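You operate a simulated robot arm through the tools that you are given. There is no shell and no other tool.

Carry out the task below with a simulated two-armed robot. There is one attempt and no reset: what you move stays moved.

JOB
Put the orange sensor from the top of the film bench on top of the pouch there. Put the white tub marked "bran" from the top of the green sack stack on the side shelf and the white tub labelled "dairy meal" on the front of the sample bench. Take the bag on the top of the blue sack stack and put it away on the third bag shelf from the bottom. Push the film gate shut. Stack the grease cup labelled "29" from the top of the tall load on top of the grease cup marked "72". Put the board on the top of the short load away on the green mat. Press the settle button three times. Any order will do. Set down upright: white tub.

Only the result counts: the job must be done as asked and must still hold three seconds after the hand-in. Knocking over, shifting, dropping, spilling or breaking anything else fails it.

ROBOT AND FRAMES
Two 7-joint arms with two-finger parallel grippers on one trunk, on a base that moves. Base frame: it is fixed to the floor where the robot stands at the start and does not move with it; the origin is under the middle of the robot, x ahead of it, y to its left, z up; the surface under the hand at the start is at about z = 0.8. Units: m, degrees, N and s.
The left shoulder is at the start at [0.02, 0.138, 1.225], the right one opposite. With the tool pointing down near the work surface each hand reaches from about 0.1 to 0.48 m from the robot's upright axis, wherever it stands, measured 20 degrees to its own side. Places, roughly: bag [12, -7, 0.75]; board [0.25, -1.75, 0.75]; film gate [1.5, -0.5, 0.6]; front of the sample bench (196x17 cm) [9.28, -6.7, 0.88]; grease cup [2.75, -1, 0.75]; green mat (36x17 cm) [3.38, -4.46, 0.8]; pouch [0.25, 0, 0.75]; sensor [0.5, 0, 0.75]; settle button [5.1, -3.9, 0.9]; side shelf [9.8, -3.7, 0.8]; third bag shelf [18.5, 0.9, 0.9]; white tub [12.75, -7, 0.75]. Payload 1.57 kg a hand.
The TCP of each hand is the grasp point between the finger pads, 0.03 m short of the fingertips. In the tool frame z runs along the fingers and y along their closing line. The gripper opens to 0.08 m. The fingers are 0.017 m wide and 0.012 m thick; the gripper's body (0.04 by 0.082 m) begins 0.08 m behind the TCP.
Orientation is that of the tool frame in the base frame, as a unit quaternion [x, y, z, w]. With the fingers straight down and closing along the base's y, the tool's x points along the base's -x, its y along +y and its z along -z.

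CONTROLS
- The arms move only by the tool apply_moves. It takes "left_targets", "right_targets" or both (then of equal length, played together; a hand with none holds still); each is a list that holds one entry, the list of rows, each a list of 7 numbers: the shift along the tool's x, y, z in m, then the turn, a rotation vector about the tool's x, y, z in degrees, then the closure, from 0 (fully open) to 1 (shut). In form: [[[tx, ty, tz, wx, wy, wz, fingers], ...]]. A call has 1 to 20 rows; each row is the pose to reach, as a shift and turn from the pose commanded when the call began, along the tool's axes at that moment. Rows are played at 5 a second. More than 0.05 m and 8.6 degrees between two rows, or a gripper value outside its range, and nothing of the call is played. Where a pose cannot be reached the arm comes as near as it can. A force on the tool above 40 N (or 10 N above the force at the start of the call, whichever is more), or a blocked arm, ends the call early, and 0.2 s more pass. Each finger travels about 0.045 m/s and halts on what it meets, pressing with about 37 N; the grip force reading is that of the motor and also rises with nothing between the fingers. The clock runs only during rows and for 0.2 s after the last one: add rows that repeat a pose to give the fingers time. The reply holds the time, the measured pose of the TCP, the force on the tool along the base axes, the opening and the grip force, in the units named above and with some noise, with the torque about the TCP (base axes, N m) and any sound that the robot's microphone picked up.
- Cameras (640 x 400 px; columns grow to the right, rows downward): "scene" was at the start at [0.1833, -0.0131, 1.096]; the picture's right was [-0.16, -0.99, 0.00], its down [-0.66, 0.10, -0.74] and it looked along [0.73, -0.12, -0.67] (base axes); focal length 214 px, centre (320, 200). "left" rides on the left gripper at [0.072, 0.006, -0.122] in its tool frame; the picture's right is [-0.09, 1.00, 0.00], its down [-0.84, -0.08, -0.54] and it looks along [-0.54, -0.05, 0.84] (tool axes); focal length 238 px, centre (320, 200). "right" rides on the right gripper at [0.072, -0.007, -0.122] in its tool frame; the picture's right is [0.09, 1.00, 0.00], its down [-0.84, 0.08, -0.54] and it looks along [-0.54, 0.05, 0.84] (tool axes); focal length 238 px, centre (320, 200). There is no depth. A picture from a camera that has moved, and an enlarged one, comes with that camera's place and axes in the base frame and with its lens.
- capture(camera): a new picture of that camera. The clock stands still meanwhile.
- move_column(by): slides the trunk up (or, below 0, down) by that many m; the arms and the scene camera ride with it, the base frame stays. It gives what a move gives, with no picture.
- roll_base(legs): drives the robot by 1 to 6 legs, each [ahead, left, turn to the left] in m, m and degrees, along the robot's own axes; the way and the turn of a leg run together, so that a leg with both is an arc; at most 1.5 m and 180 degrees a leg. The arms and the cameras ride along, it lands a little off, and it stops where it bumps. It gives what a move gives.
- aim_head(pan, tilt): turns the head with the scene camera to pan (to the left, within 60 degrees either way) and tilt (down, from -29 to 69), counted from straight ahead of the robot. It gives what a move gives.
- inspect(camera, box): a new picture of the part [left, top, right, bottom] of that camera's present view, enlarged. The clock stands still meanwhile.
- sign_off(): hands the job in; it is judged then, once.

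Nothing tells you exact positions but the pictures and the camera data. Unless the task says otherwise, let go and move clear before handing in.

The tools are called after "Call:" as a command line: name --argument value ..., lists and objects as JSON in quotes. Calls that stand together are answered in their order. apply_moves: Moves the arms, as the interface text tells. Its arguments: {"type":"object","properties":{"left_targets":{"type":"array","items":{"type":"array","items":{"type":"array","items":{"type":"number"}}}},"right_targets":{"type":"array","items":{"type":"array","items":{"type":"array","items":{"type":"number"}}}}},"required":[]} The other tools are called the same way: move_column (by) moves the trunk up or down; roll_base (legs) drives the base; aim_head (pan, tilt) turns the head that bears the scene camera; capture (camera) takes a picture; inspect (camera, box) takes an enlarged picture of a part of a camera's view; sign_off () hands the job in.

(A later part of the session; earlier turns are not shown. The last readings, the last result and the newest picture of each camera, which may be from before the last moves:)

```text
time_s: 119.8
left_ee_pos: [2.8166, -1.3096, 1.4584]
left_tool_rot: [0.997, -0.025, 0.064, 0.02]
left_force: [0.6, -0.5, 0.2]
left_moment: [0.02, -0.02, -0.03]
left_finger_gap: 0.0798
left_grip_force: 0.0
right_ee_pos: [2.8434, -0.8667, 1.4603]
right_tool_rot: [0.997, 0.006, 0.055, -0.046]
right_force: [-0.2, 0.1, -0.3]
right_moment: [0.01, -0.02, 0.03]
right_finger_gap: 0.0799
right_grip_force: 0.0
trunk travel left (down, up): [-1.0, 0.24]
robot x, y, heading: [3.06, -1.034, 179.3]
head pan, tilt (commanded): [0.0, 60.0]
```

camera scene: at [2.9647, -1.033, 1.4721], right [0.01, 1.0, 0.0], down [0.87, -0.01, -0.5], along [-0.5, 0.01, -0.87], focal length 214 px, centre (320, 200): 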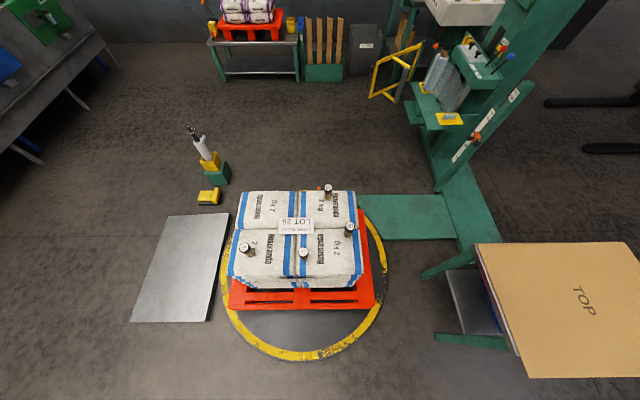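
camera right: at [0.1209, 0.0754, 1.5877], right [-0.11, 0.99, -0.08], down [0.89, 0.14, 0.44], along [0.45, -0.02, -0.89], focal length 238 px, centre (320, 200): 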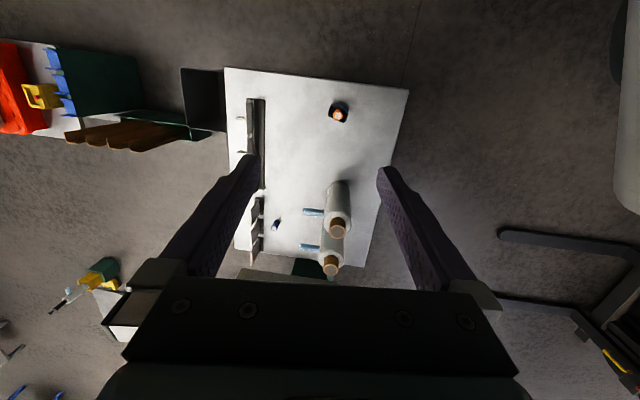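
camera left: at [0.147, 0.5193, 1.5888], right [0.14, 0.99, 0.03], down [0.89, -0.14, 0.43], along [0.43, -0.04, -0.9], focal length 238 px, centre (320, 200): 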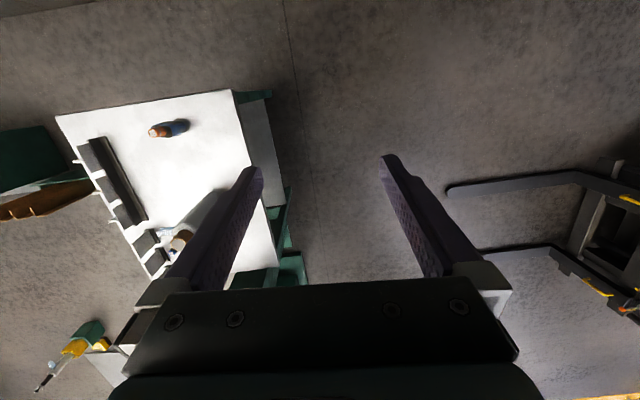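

The base fits; I'm at x≈3.06. One more small step, then I'll lower the trunk to working height.

Call:
roll_base --legs '[[0.03, 0, 0]]'

Call:
move_column --by -0.4

Call:
capture --camera "scene"

Call:
capture --camera "right"

```text
time_s: 120.6
left_ee_pos: [2.7877, -1.3096, 1.4587]
left_tool_rot: [0.997, -0.025, 0.064, 0.021]
left_force: [-0.1, 0.3, -0.1]
left_moment: [-0.01, 0.02, -0.04]
left_finger_gap: 0.0799
left_grip_force: 0.0
right_ee_pos: [2.8135, -0.8659, 1.4583]
right_tool_rot: [0.997, 0.007, 0.054, -0.046]
right_force: [0.8, 0.3, -0.2]
right_moment: [0.0, -0.01, -0.01]
right_finger_gap: 0.08
right_grip_force: 0.1
trunk travel left (down, up): [-1.0, 0.24]
robot x, y, heading: [3.0308, -1.0322, 179.6]
head pan, tilt (commanded): [0.0, 60.0]
```

```text
time_s: 124.5
left_ee_pos: [2.7866, -1.3096, 1.058]
left_tool_rot: [0.997, -0.025, 0.064, 0.019]
left_force: [-0.1, -0.2, 0.2]
left_moment: [-0.01, 0.0, 0.01]
left_finger_gap: 0.0802
left_grip_force: 0.1
right_ee_pos: [2.8141, -0.8665, 1.0584]
right_tool_rot: [0.997, 0.006, 0.054, -0.046]
right_force: [0.2, 0.0, 0.4]
right_moment: [-0.05, 0.01, -0.02]
right_finger_gap: 0.0801
right_grip_force: 0.1
trunk travel left (down, up): [-0.6, 0.64]
robot x, y, heading: [3.0287, -1.0384, 179.6]
head pan, tilt (commanded): [0.0, 60.0]
```

```text
taken
camera scene: at [2.865, -1.0319, 1.0721], right [0.01, 1.0, 0.0], down [0.87, -0.01, -0.5], along [-0.5, 0.01, -0.87], focal length 214 px, centre (320, 200)
```

scene: 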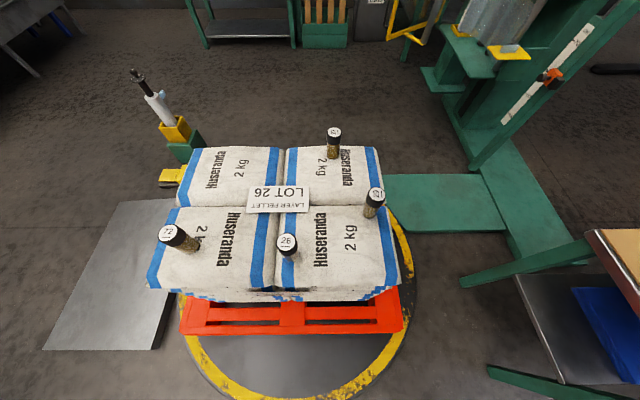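

```text
taken
camera right: at [2.8728, -0.8698, 1.1874], right [0.11, -0.99, -0.08], down [-0.89, -0.13, 0.44], along [-0.45, 0.03, -0.9], focal length 238 px, centre (320, 200)
```

right: 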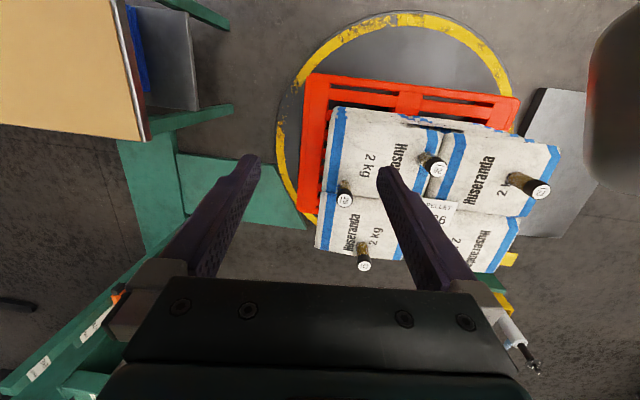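

The cups' positions refine to 29 at (2.629,-0.907) and 72 at (2.711,-1.319). I'll lower the trunk by another 0.2 m for the pick.

Call:
move_column --by -0.2

Call:
capture --camera "scene"

Call:
capture --camera "right"

```text
time_s: 126.6
left_ee_pos: [2.7869, -1.31, 0.8587]
left_tool_rot: [0.997, -0.024, 0.064, 0.02]
left_force: [-0.6, 0.6, -0.4]
left_moment: [0.03, -0.03, 0.0]
left_finger_gap: 0.0801
left_grip_force: 0.1
right_ee_pos: [2.8138, -0.8658, 0.8597]
right_tool_rot: [0.997, 0.006, 0.054, -0.047]
right_force: [-0.2, 0.1, -0.2]
right_moment: [-0.02, 0.01, -0.01]
right_finger_gap: 0.08
right_grip_force: 0.1
trunk travel left (down, up): [-0.4, 0.84]
robot x, y, heading: [3.0307, -1.0318, 179.5]
head pan, tilt (commanded): [0.0, 60.0]
```

```text
taken
camera scene: at [2.865, -1.0319, 0.8721], right [0.01, 1.0, 0.0], down [0.87, -0.01, -0.5], along [-0.5, 0.01, -0.87], focal length 214 px, centre (320, 200)
```

scene: 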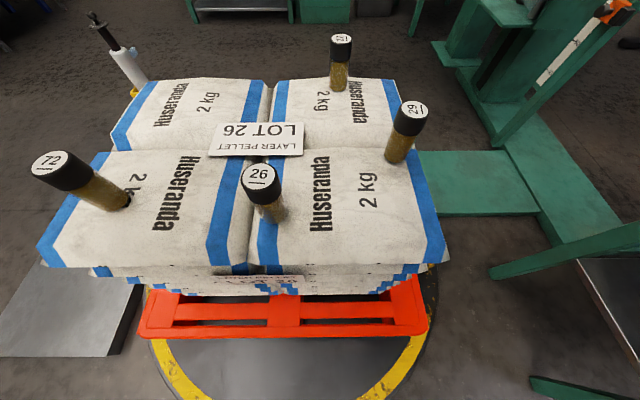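

```text
taken
camera right: at [2.8728, -0.8698, 0.9874], right [0.11, -0.99, -0.08], down [-0.89, -0.13, 0.44], along [-0.45, 0.03, -0.9], focal length 238 px, centre (320, 200)
```

right: 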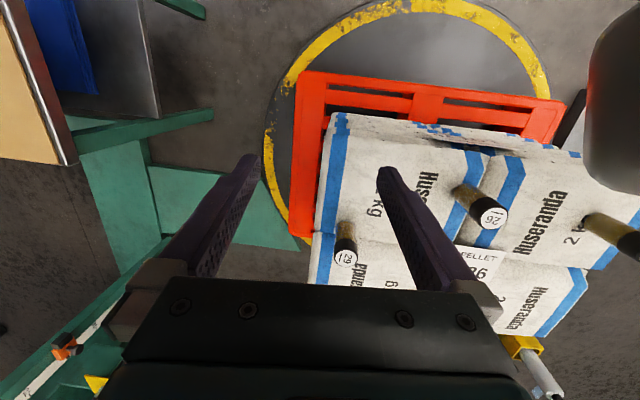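

Cup 29 is at (2.624,-0.905) with its top at z≈0.689. I'll bring the right hand above it with the tool straight down.

Call:
apply_moves --right_targets '[[[-0.03, 0.006, 0.0, -1.2, -1.4, 0.2, 0], [-0.07, 0.014, 0.0, -2.4, -2.8, 0.4, 0], [-0.11, 0.022, 0.01, -3.6, -4.2, 0.5, 0], [-0.15, 0.031, 0.02, -5.4, -6.2, 0.7, 0], [-0.1956, 0.0412, 0.035, -5.4, -6.2, 0.7, 0], [-0.1956, 0.0412, 0.035, -5.4, -6.2, 0.7, 0]]]'

Call:
capture --camera "right"

Call:
capture --camera "scene"

```text
time_s: 128.0
left_ee_pos: [2.787, -1.3093, 0.8584]
left_tool_rot: [0.997, -0.024, 0.065, 0.02]
left_force: [0.3, -1.1, 0.6]
left_moment: [0.01, -0.02, 0.0]
left_finger_gap: 0.08
left_grip_force: 0.1
right_ee_pos: [2.6236, -0.9043, 0.7977]
right_tool_rot: [1.0, 0.0, 0.0, 0.001]
right_force: [-0.2, 0.1, 0.3]
right_moment: [0.04, 0.0, 0.02]
right_finger_gap: 0.0799
right_grip_force: 0.0
trunk travel left (down, up): [-0.4, 0.84]
robot x, y, heading: [3.0304, -1.0306, 179.4]
head pan, tilt (commanded): [0.0, 60.0]
```

```text
taken
camera right: at [2.6973, -0.8971, 0.9188], right [0.09, -1.0, 0.0], down [-0.84, -0.08, 0.54], along [-0.54, -0.05, -0.84], focal length 238 px, centre (320, 200)
```

right: 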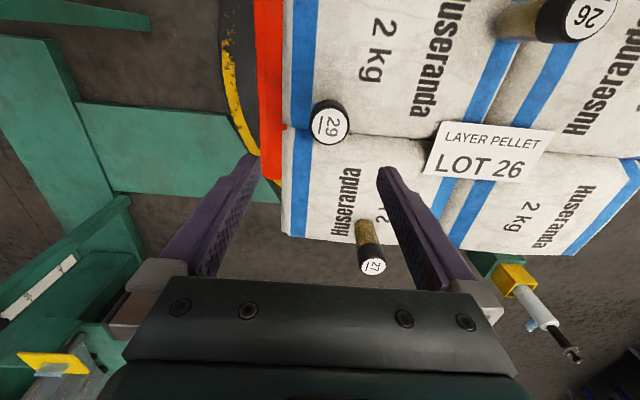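

```text
taken
camera scene: at [2.8653, -1.0315, 0.8721], right [0.01, 1.0, 0.0], down [0.87, -0.01, -0.5], along [-0.5, 0.01, -0.87], focal length 214 px, centre (320, 200)
```

scene: 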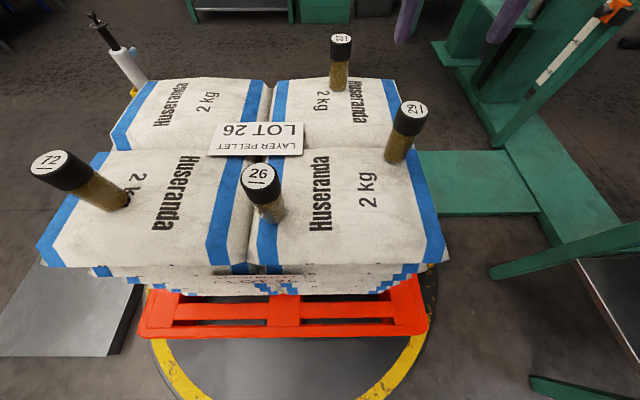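

The wrist camera suggests the cup is about a centimetre off from my estimate. I'll zoom both views to refine.

Call:
inspect --camera "scene" --box '[370, 80, 450, 180]'

Call:
inspect --camera "right" --box '[280, 80, 380, 160]'

```text
4.00 times, centred on (410, 130) of scene
camera zoom: at [2.8653, -1.0315, 0.8721], right [0.01, 1.0, 0.0], down [0.87, -0.01, -0.5], along [-0.5, 0.01, -0.87], focal length 858 px, centre (-40, 480)
```

zoom: 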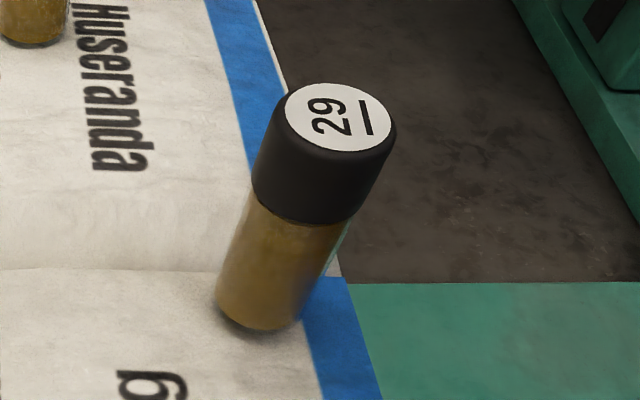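

```text
5.00 times, centred on (330, 120) of right
camera zoom: at [2.6973, -0.8971, 0.9188], right [0.09, -1.0, 0.0], down [-0.84, -0.08, 0.54], along [-0.54, -0.05, -0.84], focal length 1192 px, centre (270, 600)
```

zoom: 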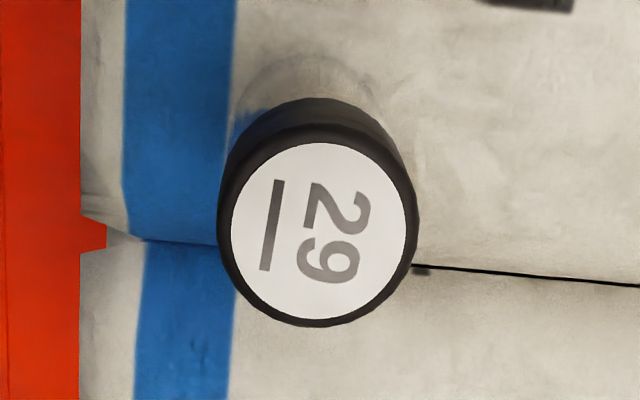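

Cup 29's top is at (2.637,-0.9125,0.698), base at z≈0.613. I'll centre over it, descend and grip.

Call:
apply_moves --right_targets '[[[0.0134, 0.0082, 0.0, 0, 0, 0, 0], [0.0134, 0.0082, 0.03, 0, 0, 0, 0], [0.0134, 0.0082, 0.065, 0, 0, 0, 0], [0.0134, 0.0082, 0.1, 0, 0, 0, 0], [0.0134, 0.0082, 0.1327, 0, 0, 0, 0], [0.0134, 0.0082, 0.1327, 0, 0, 0, 0]]]'

Call:
capture --camera "right"

```text
time_s: 129.4
left_ee_pos: [2.7867, -1.309, 0.8576]
left_tool_rot: [0.997, -0.025, 0.064, 0.02]
left_force: [-0.7, 0.2, -0.1]
left_moment: [-0.01, 0.01, -0.03]
left_finger_gap: 0.08
left_grip_force: 0.0
right_ee_pos: [2.6384, -0.9131, 0.6668]
right_tool_rot: [1.0, -0.001, 0.0, 0.001]
right_force: [-0.1, -0.4, 0.0]
right_moment: [0.0, 0.01, 0.01]
right_finger_gap: 0.08
right_grip_force: 0.0
trunk travel left (down, up): [-0.4, 0.84]
robot x, y, heading: [3.0341, -1.0346, 179.6]
head pan, tilt (commanded): [0.0, 60.0]
```

```text
taken
camera right: at [2.7111, -0.9065, 0.7879], right [0.09, -1.0, 0.0], down [-0.84, -0.08, 0.54], along [-0.54, -0.05, -0.84], focal length 238 px, centre (320, 200)
```

right: 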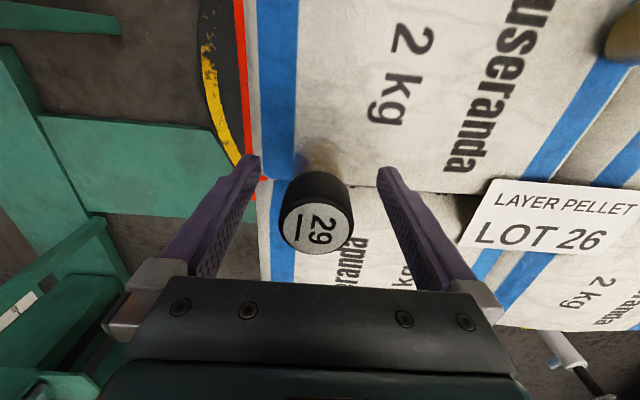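

Well aligned. Closing on the cup.

Call:
apply_moves --right_targets '[[[0, 0, 0, 0, 0, 0, 0.4], [0, 0, 0, 0, 0, 0, 0.8], [0, 0, 0, 0, 0, 0, 1], [0, 0, 0, 0, 0, 0, 1], [0, 0, 0, 0, 0, 0, 1]]]'

```text
time_s: 130.6
left_ee_pos: [2.7869, -1.3098, 0.8588]
left_tool_rot: [0.997, -0.025, 0.065, 0.02]
left_force: [-0.5, 0.2, 1.4]
left_moment: [0.05, -0.02, 0.01]
left_finger_gap: 0.08
left_grip_force: 0.1
right_ee_pos: [2.638, -0.9127, 0.6665]
right_tool_rot: [1.0, 0.0, 0.001, 0.0]
right_force: [-0.3, -0.1, 0.3]
right_moment: [-0.03, 0.01, -0.04]
right_finger_gap: 0.0367
right_grip_force: 34.2
trunk travel left (down, up): [-0.4, 0.84]
robot x, y, heading: [3.0278, -1.0375, 179.4]
head pan, tilt (commanded): [0.0, 60.0]
```

Cup 29 is gripped. I'll lift it clear of the others and draw it in a little.

Call:
apply_moves --right_targets '[[[0, 0, -0.03, 0, 0, 0, 1], [0, 0, -0.07, 0, 0, 0, 1], [0, 0, -0.11, 0, 0, 0, 1], [0, 0, -0.15, 0, 0, 0, 1], [0.03, 0, -0.17, 0, 0, 0, 1], [0.06, 0, -0.17, 0, 0, 0, 1], [0.06, 0, -0.17, 0, 0, 0, 1]]]'

Call:
roll_base --legs '[[0, 0.2, 0]]'

Call:
capture --camera "scene"

```text
time_s: 132.2
left_ee_pos: [2.7876, -1.3101, 0.858]
left_tool_rot: [0.997, -0.025, 0.064, 0.02]
left_force: [0.8, -0.1, -0.6]
left_moment: [-0.01, -0.01, 0.03]
left_finger_gap: 0.08
left_grip_force: 0.0
right_ee_pos: [2.6984, -0.9123, 0.8374]
right_tool_rot: [1.0, 0.0, 0.0, 0.0]
right_force: [0.0, -0.1, -0.8]
right_moment: [-0.04, -0.01, -0.02]
right_finger_gap: 0.0368
right_grip_force: 36.9
trunk travel left (down, up): [-0.4, 0.84]
robot x, y, heading: [3.0306, -1.0338, 179.4]
head pan, tilt (commanded): [0.0, 60.0]
```

```text
time_s: 133.8
left_ee_pos: [2.7844, -1.5092, 0.8572]
left_tool_rot: [0.997, -0.024, 0.065, 0.02]
left_force: [-1.1, 0.4, -0.6]
left_moment: [0.01, 0.02, 0.01]
left_finger_gap: 0.0801
left_grip_force: 0.0
right_ee_pos: [2.696, -1.1133, 0.8373]
right_tool_rot: [1.0, -0.001, 0.0, 0.001]
right_force: [0.3, 0.0, -0.2]
right_moment: [0.04, -0.02, -0.03]
right_finger_gap: 0.0367
right_grip_force: 37.0
trunk travel left (down, up): [-0.4, 0.84]
robot x, y, heading: [3.0295, -1.2296, 179.4]
head pan, tilt (commanded): [0.0, 60.0]
```

```text
taken
camera scene: at [2.8629, -1.2321, 0.8721], right [0.01, 1.0, 0.0], down [0.87, -0.01, -0.5], along [-0.5, 0.01, -0.87], focal length 214 px, centre (320, 200)
```

scene: 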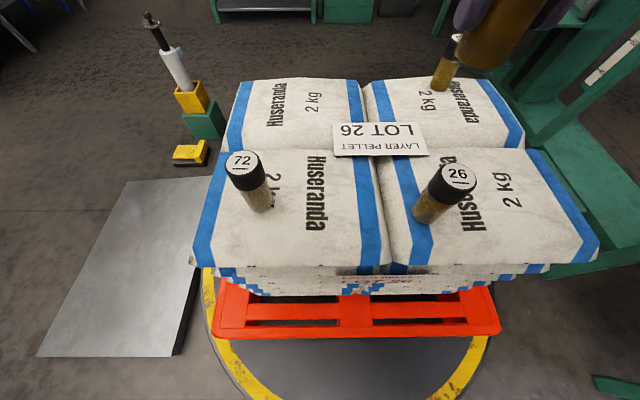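

Call:
roll_base --legs '[[0, 0.2, 0]]'

Call:
inspect --camera "scene" --box '[310, 130, 430, 230]'

Call:
inspect --camera "right" --box '[260, 80, 420, 200]'

```text
time_s: 135.4
left_ee_pos: [2.7836, -1.7104, 0.859]
left_tool_rot: [0.997, -0.023, 0.064, 0.02]
left_force: [0.2, 0.6, 0.6]
left_moment: [-0.01, 0.0, 0.01]
left_finger_gap: 0.0797
left_grip_force: 0.0
right_ee_pos: [2.6919, -1.3129, 0.8381]
right_tool_rot: [1.0, 0.0, 0.0, 0.001]
right_force: [0.3, 0.0, -1.0]
right_moment: [0.02, -0.01, 0.0]
right_finger_gap: 0.0365
right_grip_force: 37.2
trunk travel left (down, up): [-0.4, 0.84]
robot x, y, heading: [3.0293, -1.4304, 179.8]
head pan, tilt (commanded): [0.0, 60.0]
```

```text
4.00 times, centred on (370, 180) of scene
camera zoom: at [2.861, -1.4322, 0.8721], right [0.01, 1.0, 0.0], down [0.87, -0.01, -0.5], along [-0.5, 0.0, -0.87], focal length 858 px, centre (120, 280)
```

zoom: 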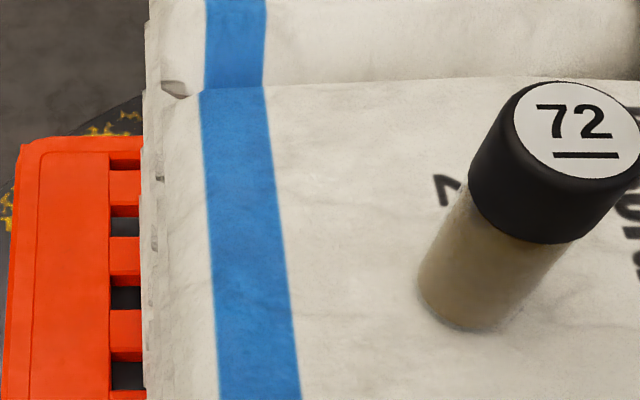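

```text
3.33 times, centred on (340, 140) of right
camera zoom: at [2.7657, -1.3057, 0.9588], right [0.09, -1.0, 0.0], down [-0.84, -0.08, 0.54], along [-0.54, -0.05, -0.84], focal length 794 px, centre (253, 400)
```

zoom: 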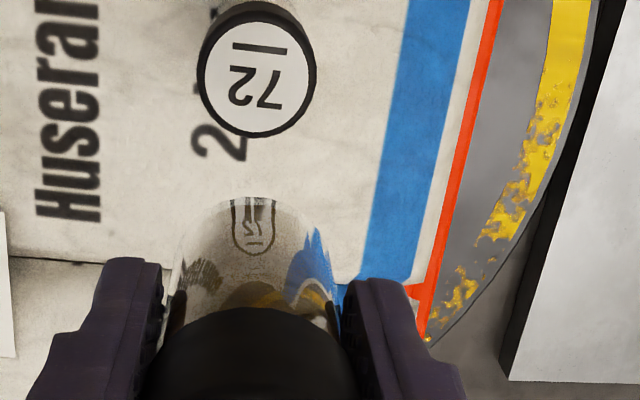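

Cup 72's top centre is at (2.718,-1.313,0.700). I'll carry cup 29 over it and stop about 1.5 cm above.

Call:
apply_moves --right_targets '[[[0.013, 0, 0, 0, 0, 0, 1], [0.0265, 0, 0, 0, 0, 0, 1], [0.0265, 0, 0.035, 0, 0, 0, 1], [0.0265, 0, 0.065, 0, 0, 0, 1], [0.0265, 0, 0.065, 0, 0, 0, 1]]]'

Call:
inspect --camera "scene" --box '[360, 80, 520, 230]'

Call:
inspect --camera "right" --box '[260, 100, 380, 220]'

Call:
capture --camera "left"

```text
time_s: 136.6
left_ee_pos: [2.7833, -1.7094, 0.858]
left_tool_rot: [0.997, -0.023, 0.064, 0.021]
left_force: [-0.6, -0.5, -0.6]
left_moment: [-0.02, -0.01, 0.04]
left_finger_gap: 0.0799
left_grip_force: 0.1
right_ee_pos: [2.7182, -1.3125, 0.7712]
right_tool_rot: [1.0, 0.001, 0.0, 0.0]
right_force: [0.0, -0.3, -0.5]
right_moment: [-0.03, 0.0, -0.01]
right_finger_gap: 0.0365
right_grip_force: 37.5
trunk travel left (down, up): [-0.4, 0.84]
robot x, y, heading: [3.0264, -1.4348, 179.6]
head pan, tilt (commanded): [0.0, 60.0]
```

```text
2.67 times, centred on (440, 155) of scene
camera zoom: at [2.8609, -1.4318, 0.8721], right [0.01, 1.0, 0.0], down [0.87, -0.01, -0.5], along [-0.5, 0.0, -0.87], focal length 572 px, centre (0, 320)
```

zoom: 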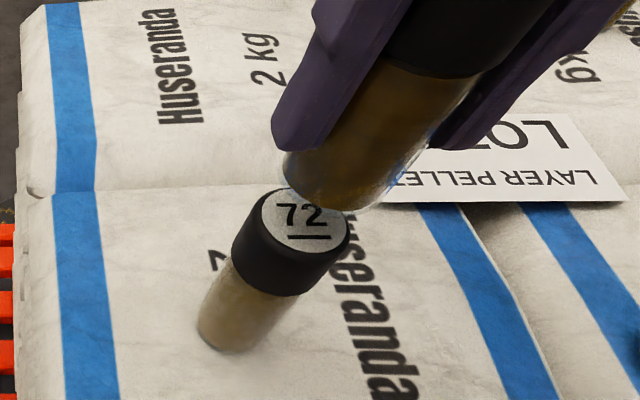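

```text
3.33 times, centred on (320, 160) of right
camera zoom: at [2.791, -1.3056, 0.8931], right [0.09, -1.0, 0.0], down [-0.84, -0.08, 0.54], along [-0.54, -0.05, -0.84], focal length 794 px, centre (320, 333)
```

zoom: 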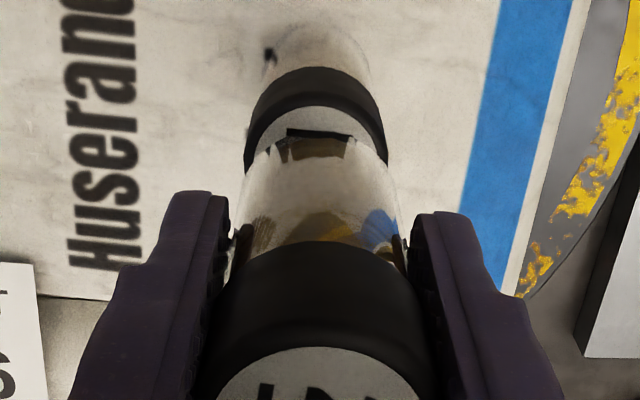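

```text
taken
camera left: at [2.8391, -1.7139, 0.9888], right [-0.14, -0.99, 0.02], down [-0.89, 0.14, 0.43], along [-0.43, 0.04, -0.9], focal length 238 px, centre (320, 200)
```

left: 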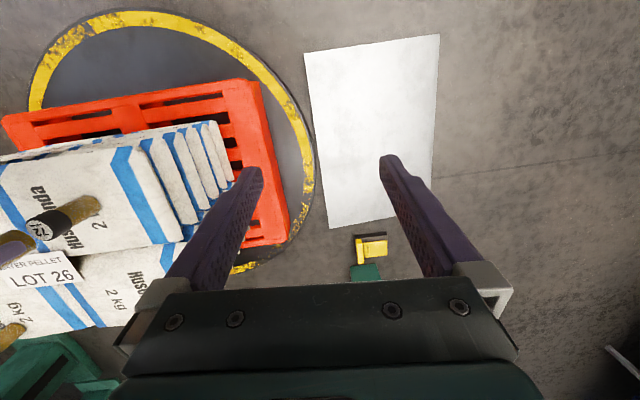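

Alignment looks right within a millimetre or two. Lowering gently until it touches.

Call:
apply_moves --right_targets '[[[0, 0, 0.006, 0, 0, 0, 1], [0, 0, 0.011, 0, 0, 0, 1], [0, 0, 0.014, 0, 0, 0, 1], [0, 0, 0.014, 0, 0, 0, 1]]]'

```text
time_s: 137.6
left_ee_pos: [2.7841, -1.71, 0.8575]
left_tool_rot: [0.997, -0.022, 0.064, 0.02]
left_force: [0.8, 0.2, 0.1]
left_moment: [0.01, -0.02, 0.02]
left_finger_gap: 0.08
left_grip_force: 0.1
right_ee_pos: [2.7187, -1.3119, 0.7583]
right_tool_rot: [1.0, 0.001, 0.0, 0.0]
right_force: [-0.6, -0.1, -1.2]
right_moment: [0.0, 0.02, 0.01]
right_finger_gap: 0.0369
right_grip_force: 37.1
trunk travel left (down, up): [-0.4, 0.84]
robot x, y, heading: [3.0286, -1.4332, 179.7]
head pan, tilt (commanded): [0.0, 60.0]
```

Call:
apply_moves --right_targets '[[[0, 0, 0.002, 0, 0, 0, 1], [0, 0, 0.004, 0, 0, 0, 1], [0, 0, 0.004, 0, 0, 0, 1]]]'

```text
time_s: 138.4
left_ee_pos: [2.7829, -1.7102, 0.8581]
left_tool_rot: [0.998, -0.023, 0.064, 0.02]
left_force: [0.0, -0.9, 0.1]
left_moment: [-0.02, 0.0, 0.01]
left_finger_gap: 0.08
left_grip_force: 0.1
right_ee_pos: [2.7179, -1.3134, 0.7544]
right_tool_rot: [1.0, 0.0, 0.0, 0.0]
right_force: [-0.1, -0.4, -0.9]
right_moment: [-0.01, 0.0, -0.02]
right_finger_gap: 0.0369
right_grip_force: 37.1
trunk travel left (down, up): [-0.4, 0.84]
robot x, y, heading: [3.0306, -1.4351, 179.5]
head pan, tilt (commanded): [0.0, 60.0]
```

Call:
apply_moves --right_targets '[[[0, 0, 0.0015, 0, 0, 0, 1], [0, 0, 0.002, 0, 0, 0, 1], [0, 0, 0.002, 0, 0, 0, 1]]]'

Call:
inspect --camera "scene" --box '[360, 80, 520, 230]'

```text
time_s: 139.2
left_ee_pos: [2.7834, -1.7094, 0.8567]
left_tool_rot: [0.997, -0.023, 0.064, 0.019]
left_force: [-0.4, 0.1, 0.0]
left_moment: [0.01, -0.01, 0.0]
left_finger_gap: 0.0797
left_grip_force: 0.0
right_ee_pos: [2.7187, -1.3123, 0.7516]
right_tool_rot: [1.0, 0.0, 0.0, 0.0]
right_force: [0.2, -0.6, -1.7]
right_moment: [0.01, 0.0, 0.02]
right_finger_gap: 0.0363
right_grip_force: 36.5
trunk travel left (down, up): [-0.4, 0.84]
robot x, y, heading: [3.0254, -1.4321, 179.7]
head pan, tilt (commanded): [0.0, 60.0]
```

```text
2.67 times, centred on (440, 155) of scene
camera zoom: at [2.861, -1.4318, 0.8721], right [0.01, 1.0, 0.0], down [0.87, -0.01, -0.5], along [-0.5, 0.0, -0.87], focal length 572 px, centre (0, 320)
```

zoom: 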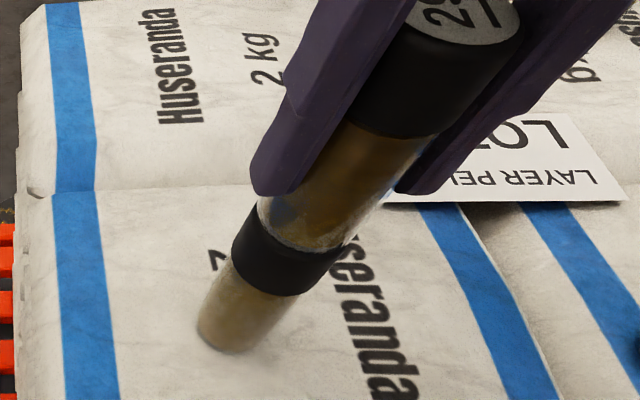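

Call:
apply_moves --right_targets '[[[0, 0, 0.001, 0, 0, 0, 1], [0, 0, 0.0015, 0, 0, 0, 1], [0, 0, 0.0015, 0, 0, 0, 1]]]'

```text
time_s: 140.0
left_ee_pos: [2.7835, -1.7102, 0.8583]
left_tool_rot: [0.997, -0.023, 0.064, 0.02]
left_force: [0.0, 0.4, 0.6]
left_moment: [-0.03, 0.02, 0.01]
left_finger_gap: 0.0801
left_grip_force: 0.0
right_ee_pos: [2.7191, -1.3131, 0.7508]
right_tool_rot: [1.0, 0.001, 0.0, 0.0]
right_force: [0.2, 0.2, -1.7]
right_moment: [0.05, -0.03, -0.01]
right_finger_gap: 0.0368
right_grip_force: 37.5
trunk travel left (down, up): [-0.4, 0.84]
robot x, y, heading: [3.0274, -1.4336, 179.4]
head pan, tilt (commanded): [0.0, 60.0]
```

Call:
apply_moves --right_targets '[[[0, 0, 0.001, 0, 0, 0, 1], [0, 0, 0.0015, 0, 0, 0, 1], [0, 0, 0.0015, 0, 0, 0, 1]]]'

Call:
inspect --camera "scene" --box '[400, 120, 470, 190]'

```text
time_s: 140.8
left_ee_pos: [2.7844, -1.7089, 0.8582]
left_tool_rot: [0.997, -0.023, 0.064, 0.02]
left_force: [-0.6, -0.2, -0.5]
left_moment: [-0.01, -0.01, 0.02]
left_finger_gap: 0.0802
left_grip_force: 0.1
right_ee_pos: [2.7189, -1.3131, 0.7507]
right_tool_rot: [1.0, 0.002, -0.001, 0.001]
right_force: [4.1, -0.5, 21.7]
right_moment: [0.01, -0.31, 0.01]
right_finger_gap: 0.0367
right_grip_force: 37.6
trunk travel left (down, up): [-0.4, 0.84]
robot x, y, heading: [3.0258, -1.4338, 179.3]
head pan, tilt (commanded): [0.0, 60.0]
```

```text
5.71 times, centred on (435, 155) of scene
camera zoom: at [2.8606, -1.4314, 0.8725], right [0.01, 1.0, 0.0], down [0.87, -0.01, -0.5], along [-0.5, 0.0, -0.87], focal length 1226 px, centre (-337, 457)
```

zoom: 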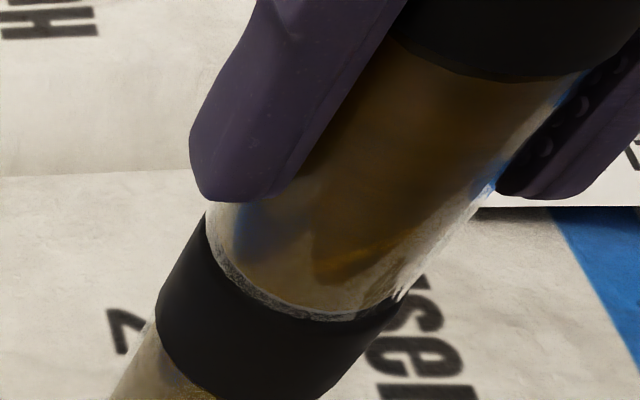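

Contact felt (≈22 N). I'll back off about a millimetre and then open gently.

Call:
apply_moves --right_targets '[[[0, 0, -0.001, 0, 0, 0, 1], [0, 0, -0.0012, 0, 0, 0, 1], [0, 0, -0.0012, 0, 0, 0, 1]]]'

```text
time_s: 141.6
left_ee_pos: [2.7838, -1.7092, 0.857]
left_tool_rot: [0.998, -0.023, 0.063, 0.019]
left_force: [0.4, 0.0, -0.7]
left_moment: [-0.02, 0.04, 0.01]
left_finger_gap: 0.0799
left_grip_force: 0.0
right_ee_pos: [2.7185, -1.3136, 0.7519]
right_tool_rot: [1.0, 0.001, 0.001, 0.001]
right_force: [-0.4, -1.5, 7.0]
right_moment: [-0.07, 0.07, -0.02]
right_finger_gap: 0.0366
right_grip_force: 36.7
trunk travel left (down, up): [-0.4, 0.84]
robot x, y, heading: [3.0305, -1.4348, 179.4]
head pan, tilt (commanded): [0.0, 60.0]
```

Call:
apply_moves --right_targets '[[[0, 0, -0.0003, 0, 0, 0, 1], [0, 0, -0.0003, 0, 0, 0, 0.5], [0, 0, -0.0003, 0, 0, 0, 0.3], [0, 0, -0.0003, 0, 0, 0, 0.1], [0, 0, -0.0003, 0, 0, 0, 0.1], [0, 0, -0.0003, 0, 0, 0, 0.1]]]'

Call:
inspect --camera "scene" --box '[360, 60, 540, 220]'

```text
time_s: 143.0
left_ee_pos: [2.7827, -1.7094, 0.8586]
left_tool_rot: [0.997, -0.023, 0.065, 0.02]
left_force: [0.2, 0.4, -0.7]
left_moment: [0.04, -0.03, -0.02]
left_finger_gap: 0.0797
left_grip_force: 0.1
right_ee_pos: [2.72, -1.3128, 0.7514]
right_tool_rot: [1.0, 0.001, 0.0, 0.0]
right_force: [-0.6, 0.0, 0.5]
right_moment: [-0.04, -0.01, -0.02]
right_finger_gap: 0.072
right_grip_force: 0.1
trunk travel left (down, up): [-0.4, 0.84]
robot x, y, heading: [3.0258, -1.4351, 179.6]
head pan, tilt (commanded): [0.0, 60.0]
```

```text
2.50 times, centred on (450, 140) of scene
camera zoom: at [2.8609, -1.4318, 0.8721], right [0.01, 1.0, 0.0], down [0.87, -0.01, -0.5], along [-0.5, 0.0, -0.87], focal length 536 px, centre (-5, 350)
```

zoom: 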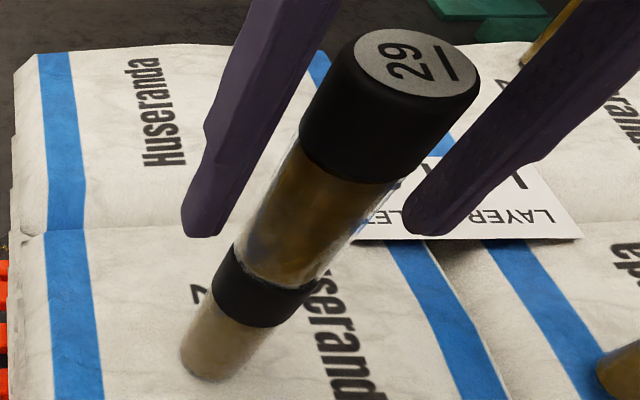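

Cup 29 stands on cup 72. Opening fully and lifting straight up.

Call:
apply_moves --right_targets '[[[0, 0, -0.01, 0, 0, 0, 0], [0, 0, -0.04, 0, 0, 0, 0], [0, 0, -0.08, 0, 0, 0, 0], [0, 0, -0.11, 0, 0, 0, 0], [0, 0, -0.11, 0, 0, 0, 0]]]'

Call:
capture --camera "scene"

```text
time_s: 144.2
left_ee_pos: [2.7842, -1.7094, 0.8582]
left_tool_rot: [0.997, -0.023, 0.064, 0.02]
left_force: [0.0, -0.6, 0.0]
left_moment: [-0.03, -0.01, 0.01]
left_finger_gap: 0.08
left_grip_force: 0.1
right_ee_pos: [2.7186, -1.3133, 0.8628]
right_tool_rot: [1.0, 0.001, 0.0, 0.0]
right_force: [-0.5, 1.2, -0.1]
right_moment: [-0.01, -0.02, -0.01]
right_finger_gap: 0.0803
right_grip_force: 0.0
trunk travel left (down, up): [-0.4, 0.84]
robot x, y, heading: [3.0263, -1.4369, 179.6]
head pan, tilt (commanded): [0.0, 60.0]
```

```text
taken
camera scene: at [2.861, -1.4318, 0.8721], right [0.01, 1.0, 0.0], down [0.87, -0.01, -0.5], along [-0.5, 0.0, -0.87], focal length 214 px, centre (320, 200)
```

scene: 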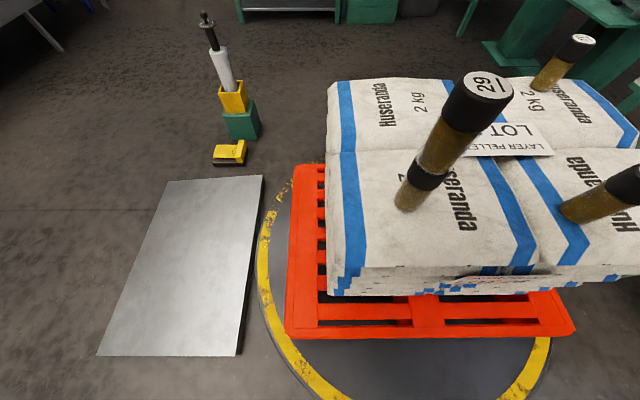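

The stack stands well. I'll raise the trunk, back off, and go round the ramp towards the film gate.

Call:
move_column --by 0.4

Call:
roll_base --legs '[[-0.4, 0, 0], [0, 1.3, 0], [1.3, 0, 0], [0.5, 0, 0]]'

Call:
aim_head --pan -30 --tilt 25

Call:
capture --camera "scene"

```text
time_s: 148.1
left_ee_pos: [2.7842, -1.7104, 1.2582]
left_tool_rot: [0.997, -0.024, 0.065, 0.02]
left_force: [0.4, -0.7, 0.0]
left_moment: [-0.02, 0.08, 0.01]
left_finger_gap: 0.0798
left_grip_force: 0.1
right_ee_pos: [2.719, -1.3124, 1.263]
right_tool_rot: [1.0, 0.001, 0.0, 0.001]
right_force: [0.1, 0.0, 1.0]
right_moment: [0.0, -0.03, 0.04]
right_finger_gap: 0.0802
right_grip_force: 0.0
trunk travel left (down, up): [-0.8, 0.44]
robot x, y, heading: [3.0302, -1.4329, 179.2]
head pan, tilt (commanded): [0.0, 60.0]
```

```text
time_s: 165.4
left_ee_pos: [1.3514, -2.9611, 1.2576]
left_tool_rot: [0.997, -0.03, 0.064, 0.02]
left_force: [-0.3, 0.0, -0.2]
left_moment: [0.02, 0.02, 0.03]
left_finger_gap: 0.08
left_grip_force: 0.1
right_ee_pos: [1.2918, -2.5626, 1.262]
right_tool_rot: [1.0, -0.005, 0.0, 0.0]
right_force: [0.1, 0.2, 0.2]
right_moment: [0.02, 0.0, 0.04]
right_finger_gap: 0.0802
right_grip_force: 0.1
trunk travel left (down, up): [-0.8, 0.44]
robot x, y, heading: [1.5989, -2.6921, 178.9]
head pan, tilt (commanded): [0.0, 60.0]
```

```text
time_s: 166.4
left_ee_pos: [1.3523, -2.9614, 1.2579]
left_tool_rot: [0.997, -0.03, 0.064, 0.02]
left_force: [0.6, -0.3, 0.2]
left_moment: [-0.03, 0.03, 0.01]
left_finger_gap: 0.0802
left_grip_force: 0.0
right_ee_pos: [1.2909, -2.5632, 1.263]
right_tool_rot: [1.0, -0.005, 0.0, 0.0]
right_force: [-0.8, 0.3, -0.1]
right_moment: [0.01, 0.03, -0.03]
right_finger_gap: 0.0798
right_grip_force: 0.1
trunk travel left (down, up): [-0.8, 0.44]
robot x, y, heading: [1.5997, -2.6883, 178.9]
head pan, tilt (commanded): [-30.0, 25.0]
```

```text
taken
camera scene: at [1.4205, -2.6378, 1.3221], right [0.52, 0.86, 0.0], down [0.36, -0.22, -0.91], along [-0.77, 0.47, -0.42], focal length 214 px, centre (320, 200)
```

scene: 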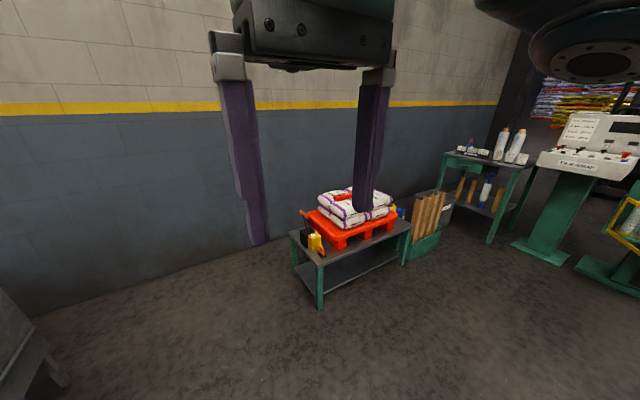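

I'm in the open area at (1.6,-2.69). I'll turn to face the wrapper (+y) and look at the gate.

Call:
roll_base --legs '[[0, 0, -89]]'

Call:
aim_head --pan 0 --tilt 20

Call:
capture --camera "scene"

Call:
inspect --camera "scene" --box '[250, 160, 410, 260]'

```text
time_s: 170.6
left_ee_pos: [1.3222, -2.4432, 1.258]
left_tool_rot: [-0.687, 0.723, -0.031, -0.059]
left_force: [0.1, -0.5, -0.1]
left_moment: [0.04, -0.01, -0.01]
left_finger_gap: 0.0801
left_grip_force: 0.1
right_ee_pos: [1.7209, -2.3805, 1.2615]
right_tool_rot: [-0.706, 0.708, -0.001, 0.0]
right_force: [0.4, 0.3, -0.4]
right_moment: [-0.03, 0.03, 0.0]
right_finger_gap: 0.0798
right_grip_force: 0.1
trunk travel left (down, up): [-0.8, 0.44]
robot x, y, heading: [1.5983, -2.6858, 89.4]
head pan, tilt (commanded): [-30.0, 25.0]
```

```text
time_s: 171.5
left_ee_pos: [1.323, -2.4433, 1.259]
left_tool_rot: [-0.687, 0.723, -0.031, -0.059]
left_force: [0.7, 0.1, -0.3]
left_moment: [0.0, -0.01, 0.0]
left_finger_gap: 0.0797
left_grip_force: 0.0
right_ee_pos: [1.7194, -2.3803, 1.2629]
right_tool_rot: [-0.706, 0.708, 0.0, 0.0]
right_force: [0.5, 0.3, 0.1]
right_moment: [-0.04, 0.01, 0.01]
right_finger_gap: 0.0801
right_grip_force: 0.1
trunk travel left (down, up): [-0.8, 0.44]
robot x, y, heading: [1.5951, -2.6866, 88.9]
head pan, tilt (commanded): [0.0, 20.0]
```

```text
taken
camera scene: at [1.6018, -2.4947, 1.3302], right [1.0, -0.01, 0.0], down [0.0, -0.34, -0.94], along [0.01, 0.94, -0.34], focal length 214 px, centre (320, 200)
```

scene: 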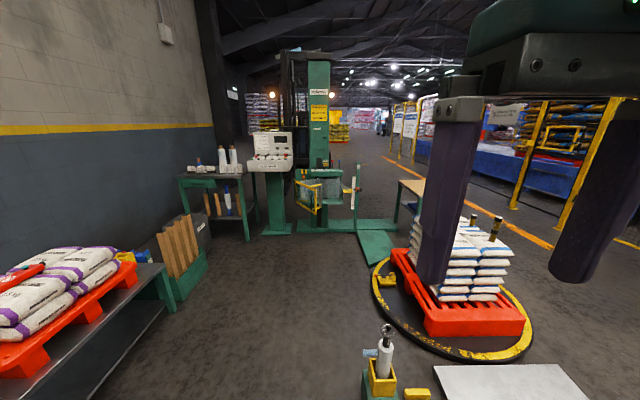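

```text
4.00 times, centred on (330, 210) of scene
camera zoom: at [1.6018, -2.4947, 1.3302], right [1.0, -0.01, 0.0], down [0.0, -0.34, -0.94], along [0.01, 0.94, -0.34], focal length 858 px, centre (280, 160)
```

zoom: 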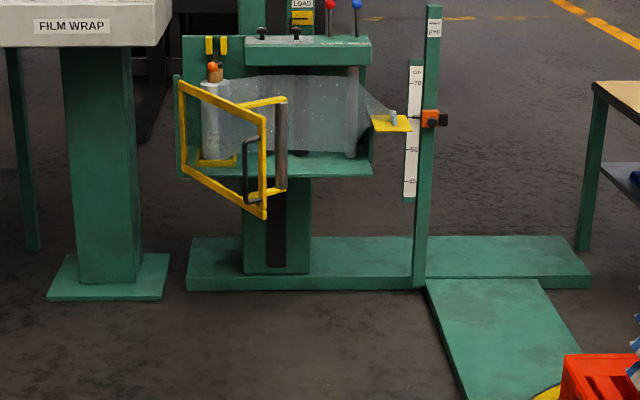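

The gate is hinged at about (1.365,-0.335) on the left; its free edge stands open at about (1.588,-0.675), z 0.54–0.77. I'll lower the trunk a bit and drive up in front of it.

Call:
move_column --by -0.3

Call:
roll_base --legs '[[0, 0.12, 0], [1.3, 0, 0], [0.3, 0, 0]]'

Call:
aim_head --pan 0 --tilt 35

Call:
capture --camera "scene"

```text
time_s: 174.5
left_ee_pos: [1.3221, -2.4436, 0.9581]
left_tool_rot: [-0.687, 0.723, -0.031, -0.06]
left_force: [-0.5, -0.3, -0.5]
left_moment: [0.0, 0.02, 0.02]
left_finger_gap: 0.0803
left_grip_force: 0.0
right_ee_pos: [1.7201, -2.3803, 0.9619]
right_tool_rot: [-0.706, 0.708, 0.0, 0.0]
right_force: [0.1, 0.0, 0.4]
right_moment: [0.03, 0.0, -0.01]
right_finger_gap: 0.0799
right_grip_force: 0.1
trunk travel left (down, up): [-0.5, 0.74]
robot x, y, heading: [1.5992, -2.6853, 89.2]
head pan, tilt (commanded): [0.0, 20.0]
```

```text
time_s: 183.6
left_ee_pos: [1.2416, -0.8272, 0.9594]
left_tool_rot: [-0.681, 0.729, -0.031, -0.06]
left_force: [0.3, -0.9, -0.3]
left_moment: [-0.03, 0.0, -0.01]
left_finger_gap: 0.0799
left_grip_force: 0.0
right_ee_pos: [1.6394, -0.771, 0.9637]
right_tool_rot: [-0.701, 0.713, 0.0, 0.0]
right_force: [0.4, -0.3, 0.5]
right_moment: [-0.01, 0.01, 0.03]
right_finger_gap: 0.0803
right_grip_force: 0.0
trunk travel left (down, up): [-0.5, 0.74]
robot x, y, heading: [1.5089, -1.0742, 88.3]
head pan, tilt (commanded): [0.0, 20.0]
```

```text
time_s: 184.4
left_ee_pos: [1.2415, -0.828, 0.9587]
left_tool_rot: [-0.682, 0.728, -0.03, -0.059]
left_force: [0.3, 0.1, -0.5]
left_moment: [-0.04, -0.04, 0.01]
left_finger_gap: 0.08
left_grip_force: 0.1
right_ee_pos: [1.6392, -0.7686, 0.9625]
right_tool_rot: [-0.701, 0.713, 0.001, 0.0]
right_force: [-0.2, -0.2, 0.7]
right_moment: [0.01, 0.0, 0.0]
right_finger_gap: 0.08
right_grip_force: 0.0
trunk travel left (down, up): [-0.5, 0.74]
robot x, y, heading: [1.5092, -1.0764, 88.3]
head pan, tilt (commanded): [0.0, 35.0]
```

```text
taken
camera scene: at [1.5191, -0.8879, 1.0065], right [1.0, -0.03, 0.0], down [-0.02, -0.57, -0.82], along [0.02, 0.82, -0.57], focal length 214 px, centre (320, 200)
```

scene: 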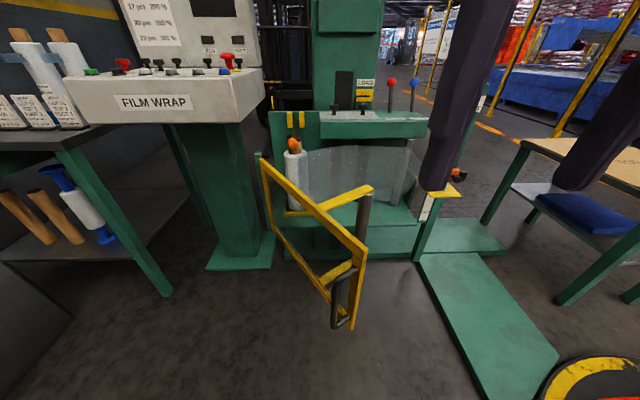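

The gate geometry is confirmed: hinge (1.37,-0.334), free edge (1.59,-0.67), top bar at z≈0.765. I'll push with the left hand, so I'll shift the base right and closer, tucking the right hand in first.

Call:
apply_moves --right_targets '[[[0.03, 0, 0, 0, 0, 0, 0], [0.07, 0, 0, 0, 0, 0, 0], [0.07, 0, 0, 0, 0, 0, 0]]]' --left_targets '[[[0, 0, 0, 0, 0, 0, 0.5], [0, 0, 0, 0, 0, 0, 1], [0, 0, 0, 0, 0, 0, 1]]]'

Call:
roll_base --legs '[[0, -0.24, 1.7], [0.17, 0, 0]]'

Call:
capture --camera "scene"

Call:
capture --camera "left"

```text
time_s: 185.2
left_ee_pos: [1.2415, -0.8273, 0.9579]
left_tool_rot: [-0.682, 0.728, -0.031, -0.06]
left_force: [-0.9, -0.7, 0.8]
left_moment: [0.0, -0.03, 0.01]
left_finger_gap: 0.0118
left_grip_force: 0.6
right_ee_pos: [1.6388, -0.8421, 0.9612]
right_tool_rot: [-0.7, 0.714, 0.0, 0.0]
right_force: [-0.8, -0.4, 0.3]
right_moment: [0.0, 0.02, -0.03]
right_finger_gap: 0.0799
right_grip_force: 0.0
trunk travel left (down, up): [-0.5, 0.74]
robot x, y, heading: [1.5134, -1.0806, 88.3]
head pan, tilt (commanded): [0.0, 35.0]
```

```text
time_s: 188.0
left_ee_pos: [1.4792, -0.6698, 0.9575]
left_tool_rot: [-0.691, 0.72, -0.032, -0.059]
left_force: [-0.5, 1.0, 0.0]
left_moment: [-0.03, 0.07, 0.01]
left_finger_gap: 0.0002
left_grip_force: 21.5
right_ee_pos: [1.876, -0.6732, 0.9616]
right_tool_rot: [0.709, -0.705, 0.001, 0.0]
right_force: [0.0, -0.8, -0.9]
right_moment: [0.0, -0.01, -0.03]
right_finger_gap: 0.0801
right_grip_force: 0.0
trunk travel left (down, up): [-0.5, 0.74]
robot x, y, heading: [1.7555, -0.9099, 89.9]
head pan, tilt (commanded): [0.0, 35.0]
```

```text
taken
camera scene: at [1.7575, -0.723, 1.0065], right [1.0, 0.0, 0.0], down [0.0, -0.57, -0.82], along [0.0, 0.82, -0.57], focal length 214 px, centre (320, 200)
```

scene: 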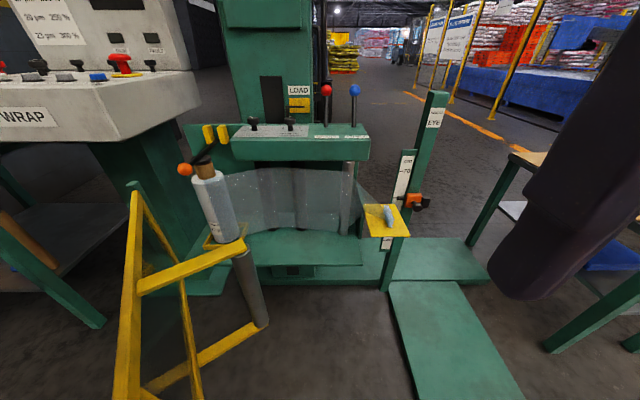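

```text
taken
camera left: at [1.4741, -0.7247, 1.0888], right [-0.99, 0.14, 0.02], down [0.13, 0.89, 0.43], along [0.04, 0.43, -0.9], focal length 238 px, centre (320, 200)
```

left: 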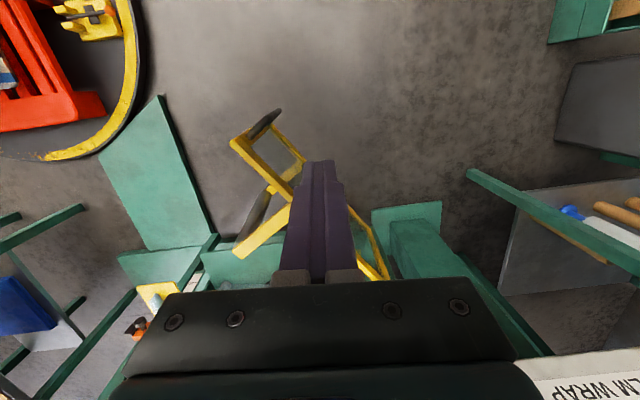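

The left hand hangs just outside the gate, about 9 cm from its plane. I'll straighten it and lower the closed fingers so they cross the top bar.

Call:
apply_moves --left_targets '[[[-0.006, -0.002, 0.04, 0.5, -2, -0.6, 1], [-0.012, -0.004, 0.08, 1.1, -4, -1.2, 1], [-0.018, -0.007, 0.12, 1.6, -6, -1.8, 1], [-0.024, -0.009, 0.16, 2.2, -7.4, -2.35, 1], [-0.03, -0.011, 0.195, 2.2, -7.4, -2.35, 1], [-0.0339, -0.0128, 0.2199, 2.2, -7.4, -2.35, 1], [-0.0339, -0.0128, 0.2199, 2.2, -7.4, -2.35, 1]]]'

Call:
capture --camera "left"

Call:
capture --camera "scene"

```text
time_s: 189.6
left_ee_pos: [1.4823, -0.6653, 0.7336]
left_tool_rot: [-0.706, 0.708, 0.001, 0.001]
left_force: [-0.4, -0.2, 0.6]
left_moment: [0.01, 0.0, -0.01]
left_finger_gap: 0.0004
left_grip_force: 21.3
right_ee_pos: [1.8763, -0.6726, 0.9624]
right_tool_rot: [0.71, -0.704, 0.0, 0.0]
right_force: [-0.3, 0.1, 0.6]
right_moment: [-0.01, -0.03, 0.0]
right_finger_gap: 0.0802
right_grip_force: 0.1
trunk travel left (down, up): [-0.5, 0.74]
robot x, y, heading: [1.7537, -0.9132, 89.9]
head pan, tilt (commanded): [0.0, 35.0]
```

```text
taken
camera left: at [1.476, -0.7369, 0.8562], right [-1.0, 0.09, 0.0], down [0.08, 0.84, 0.54], along [0.05, 0.54, -0.84], focal length 238 px, centre (320, 200)
```

left: 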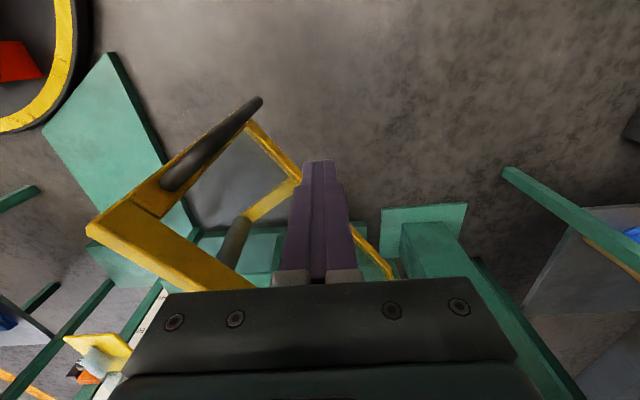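

```text
taken
camera scene: at [1.7574, -0.7232, 1.0064], right [1.0, 0.0, 0.0], down [0.0, -0.57, -0.82], along [0.0, 0.82, -0.57], focal length 214 px, centre (320, 200)
```

scene: 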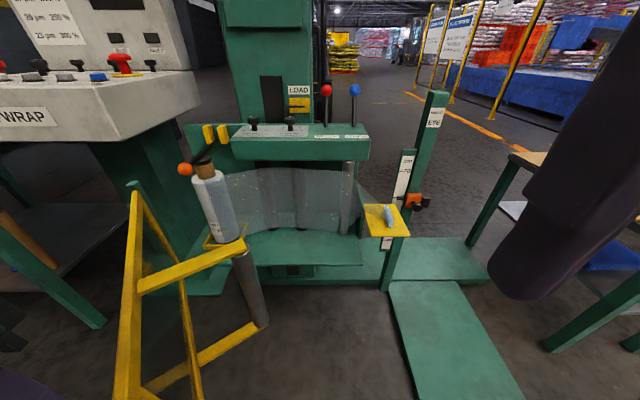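

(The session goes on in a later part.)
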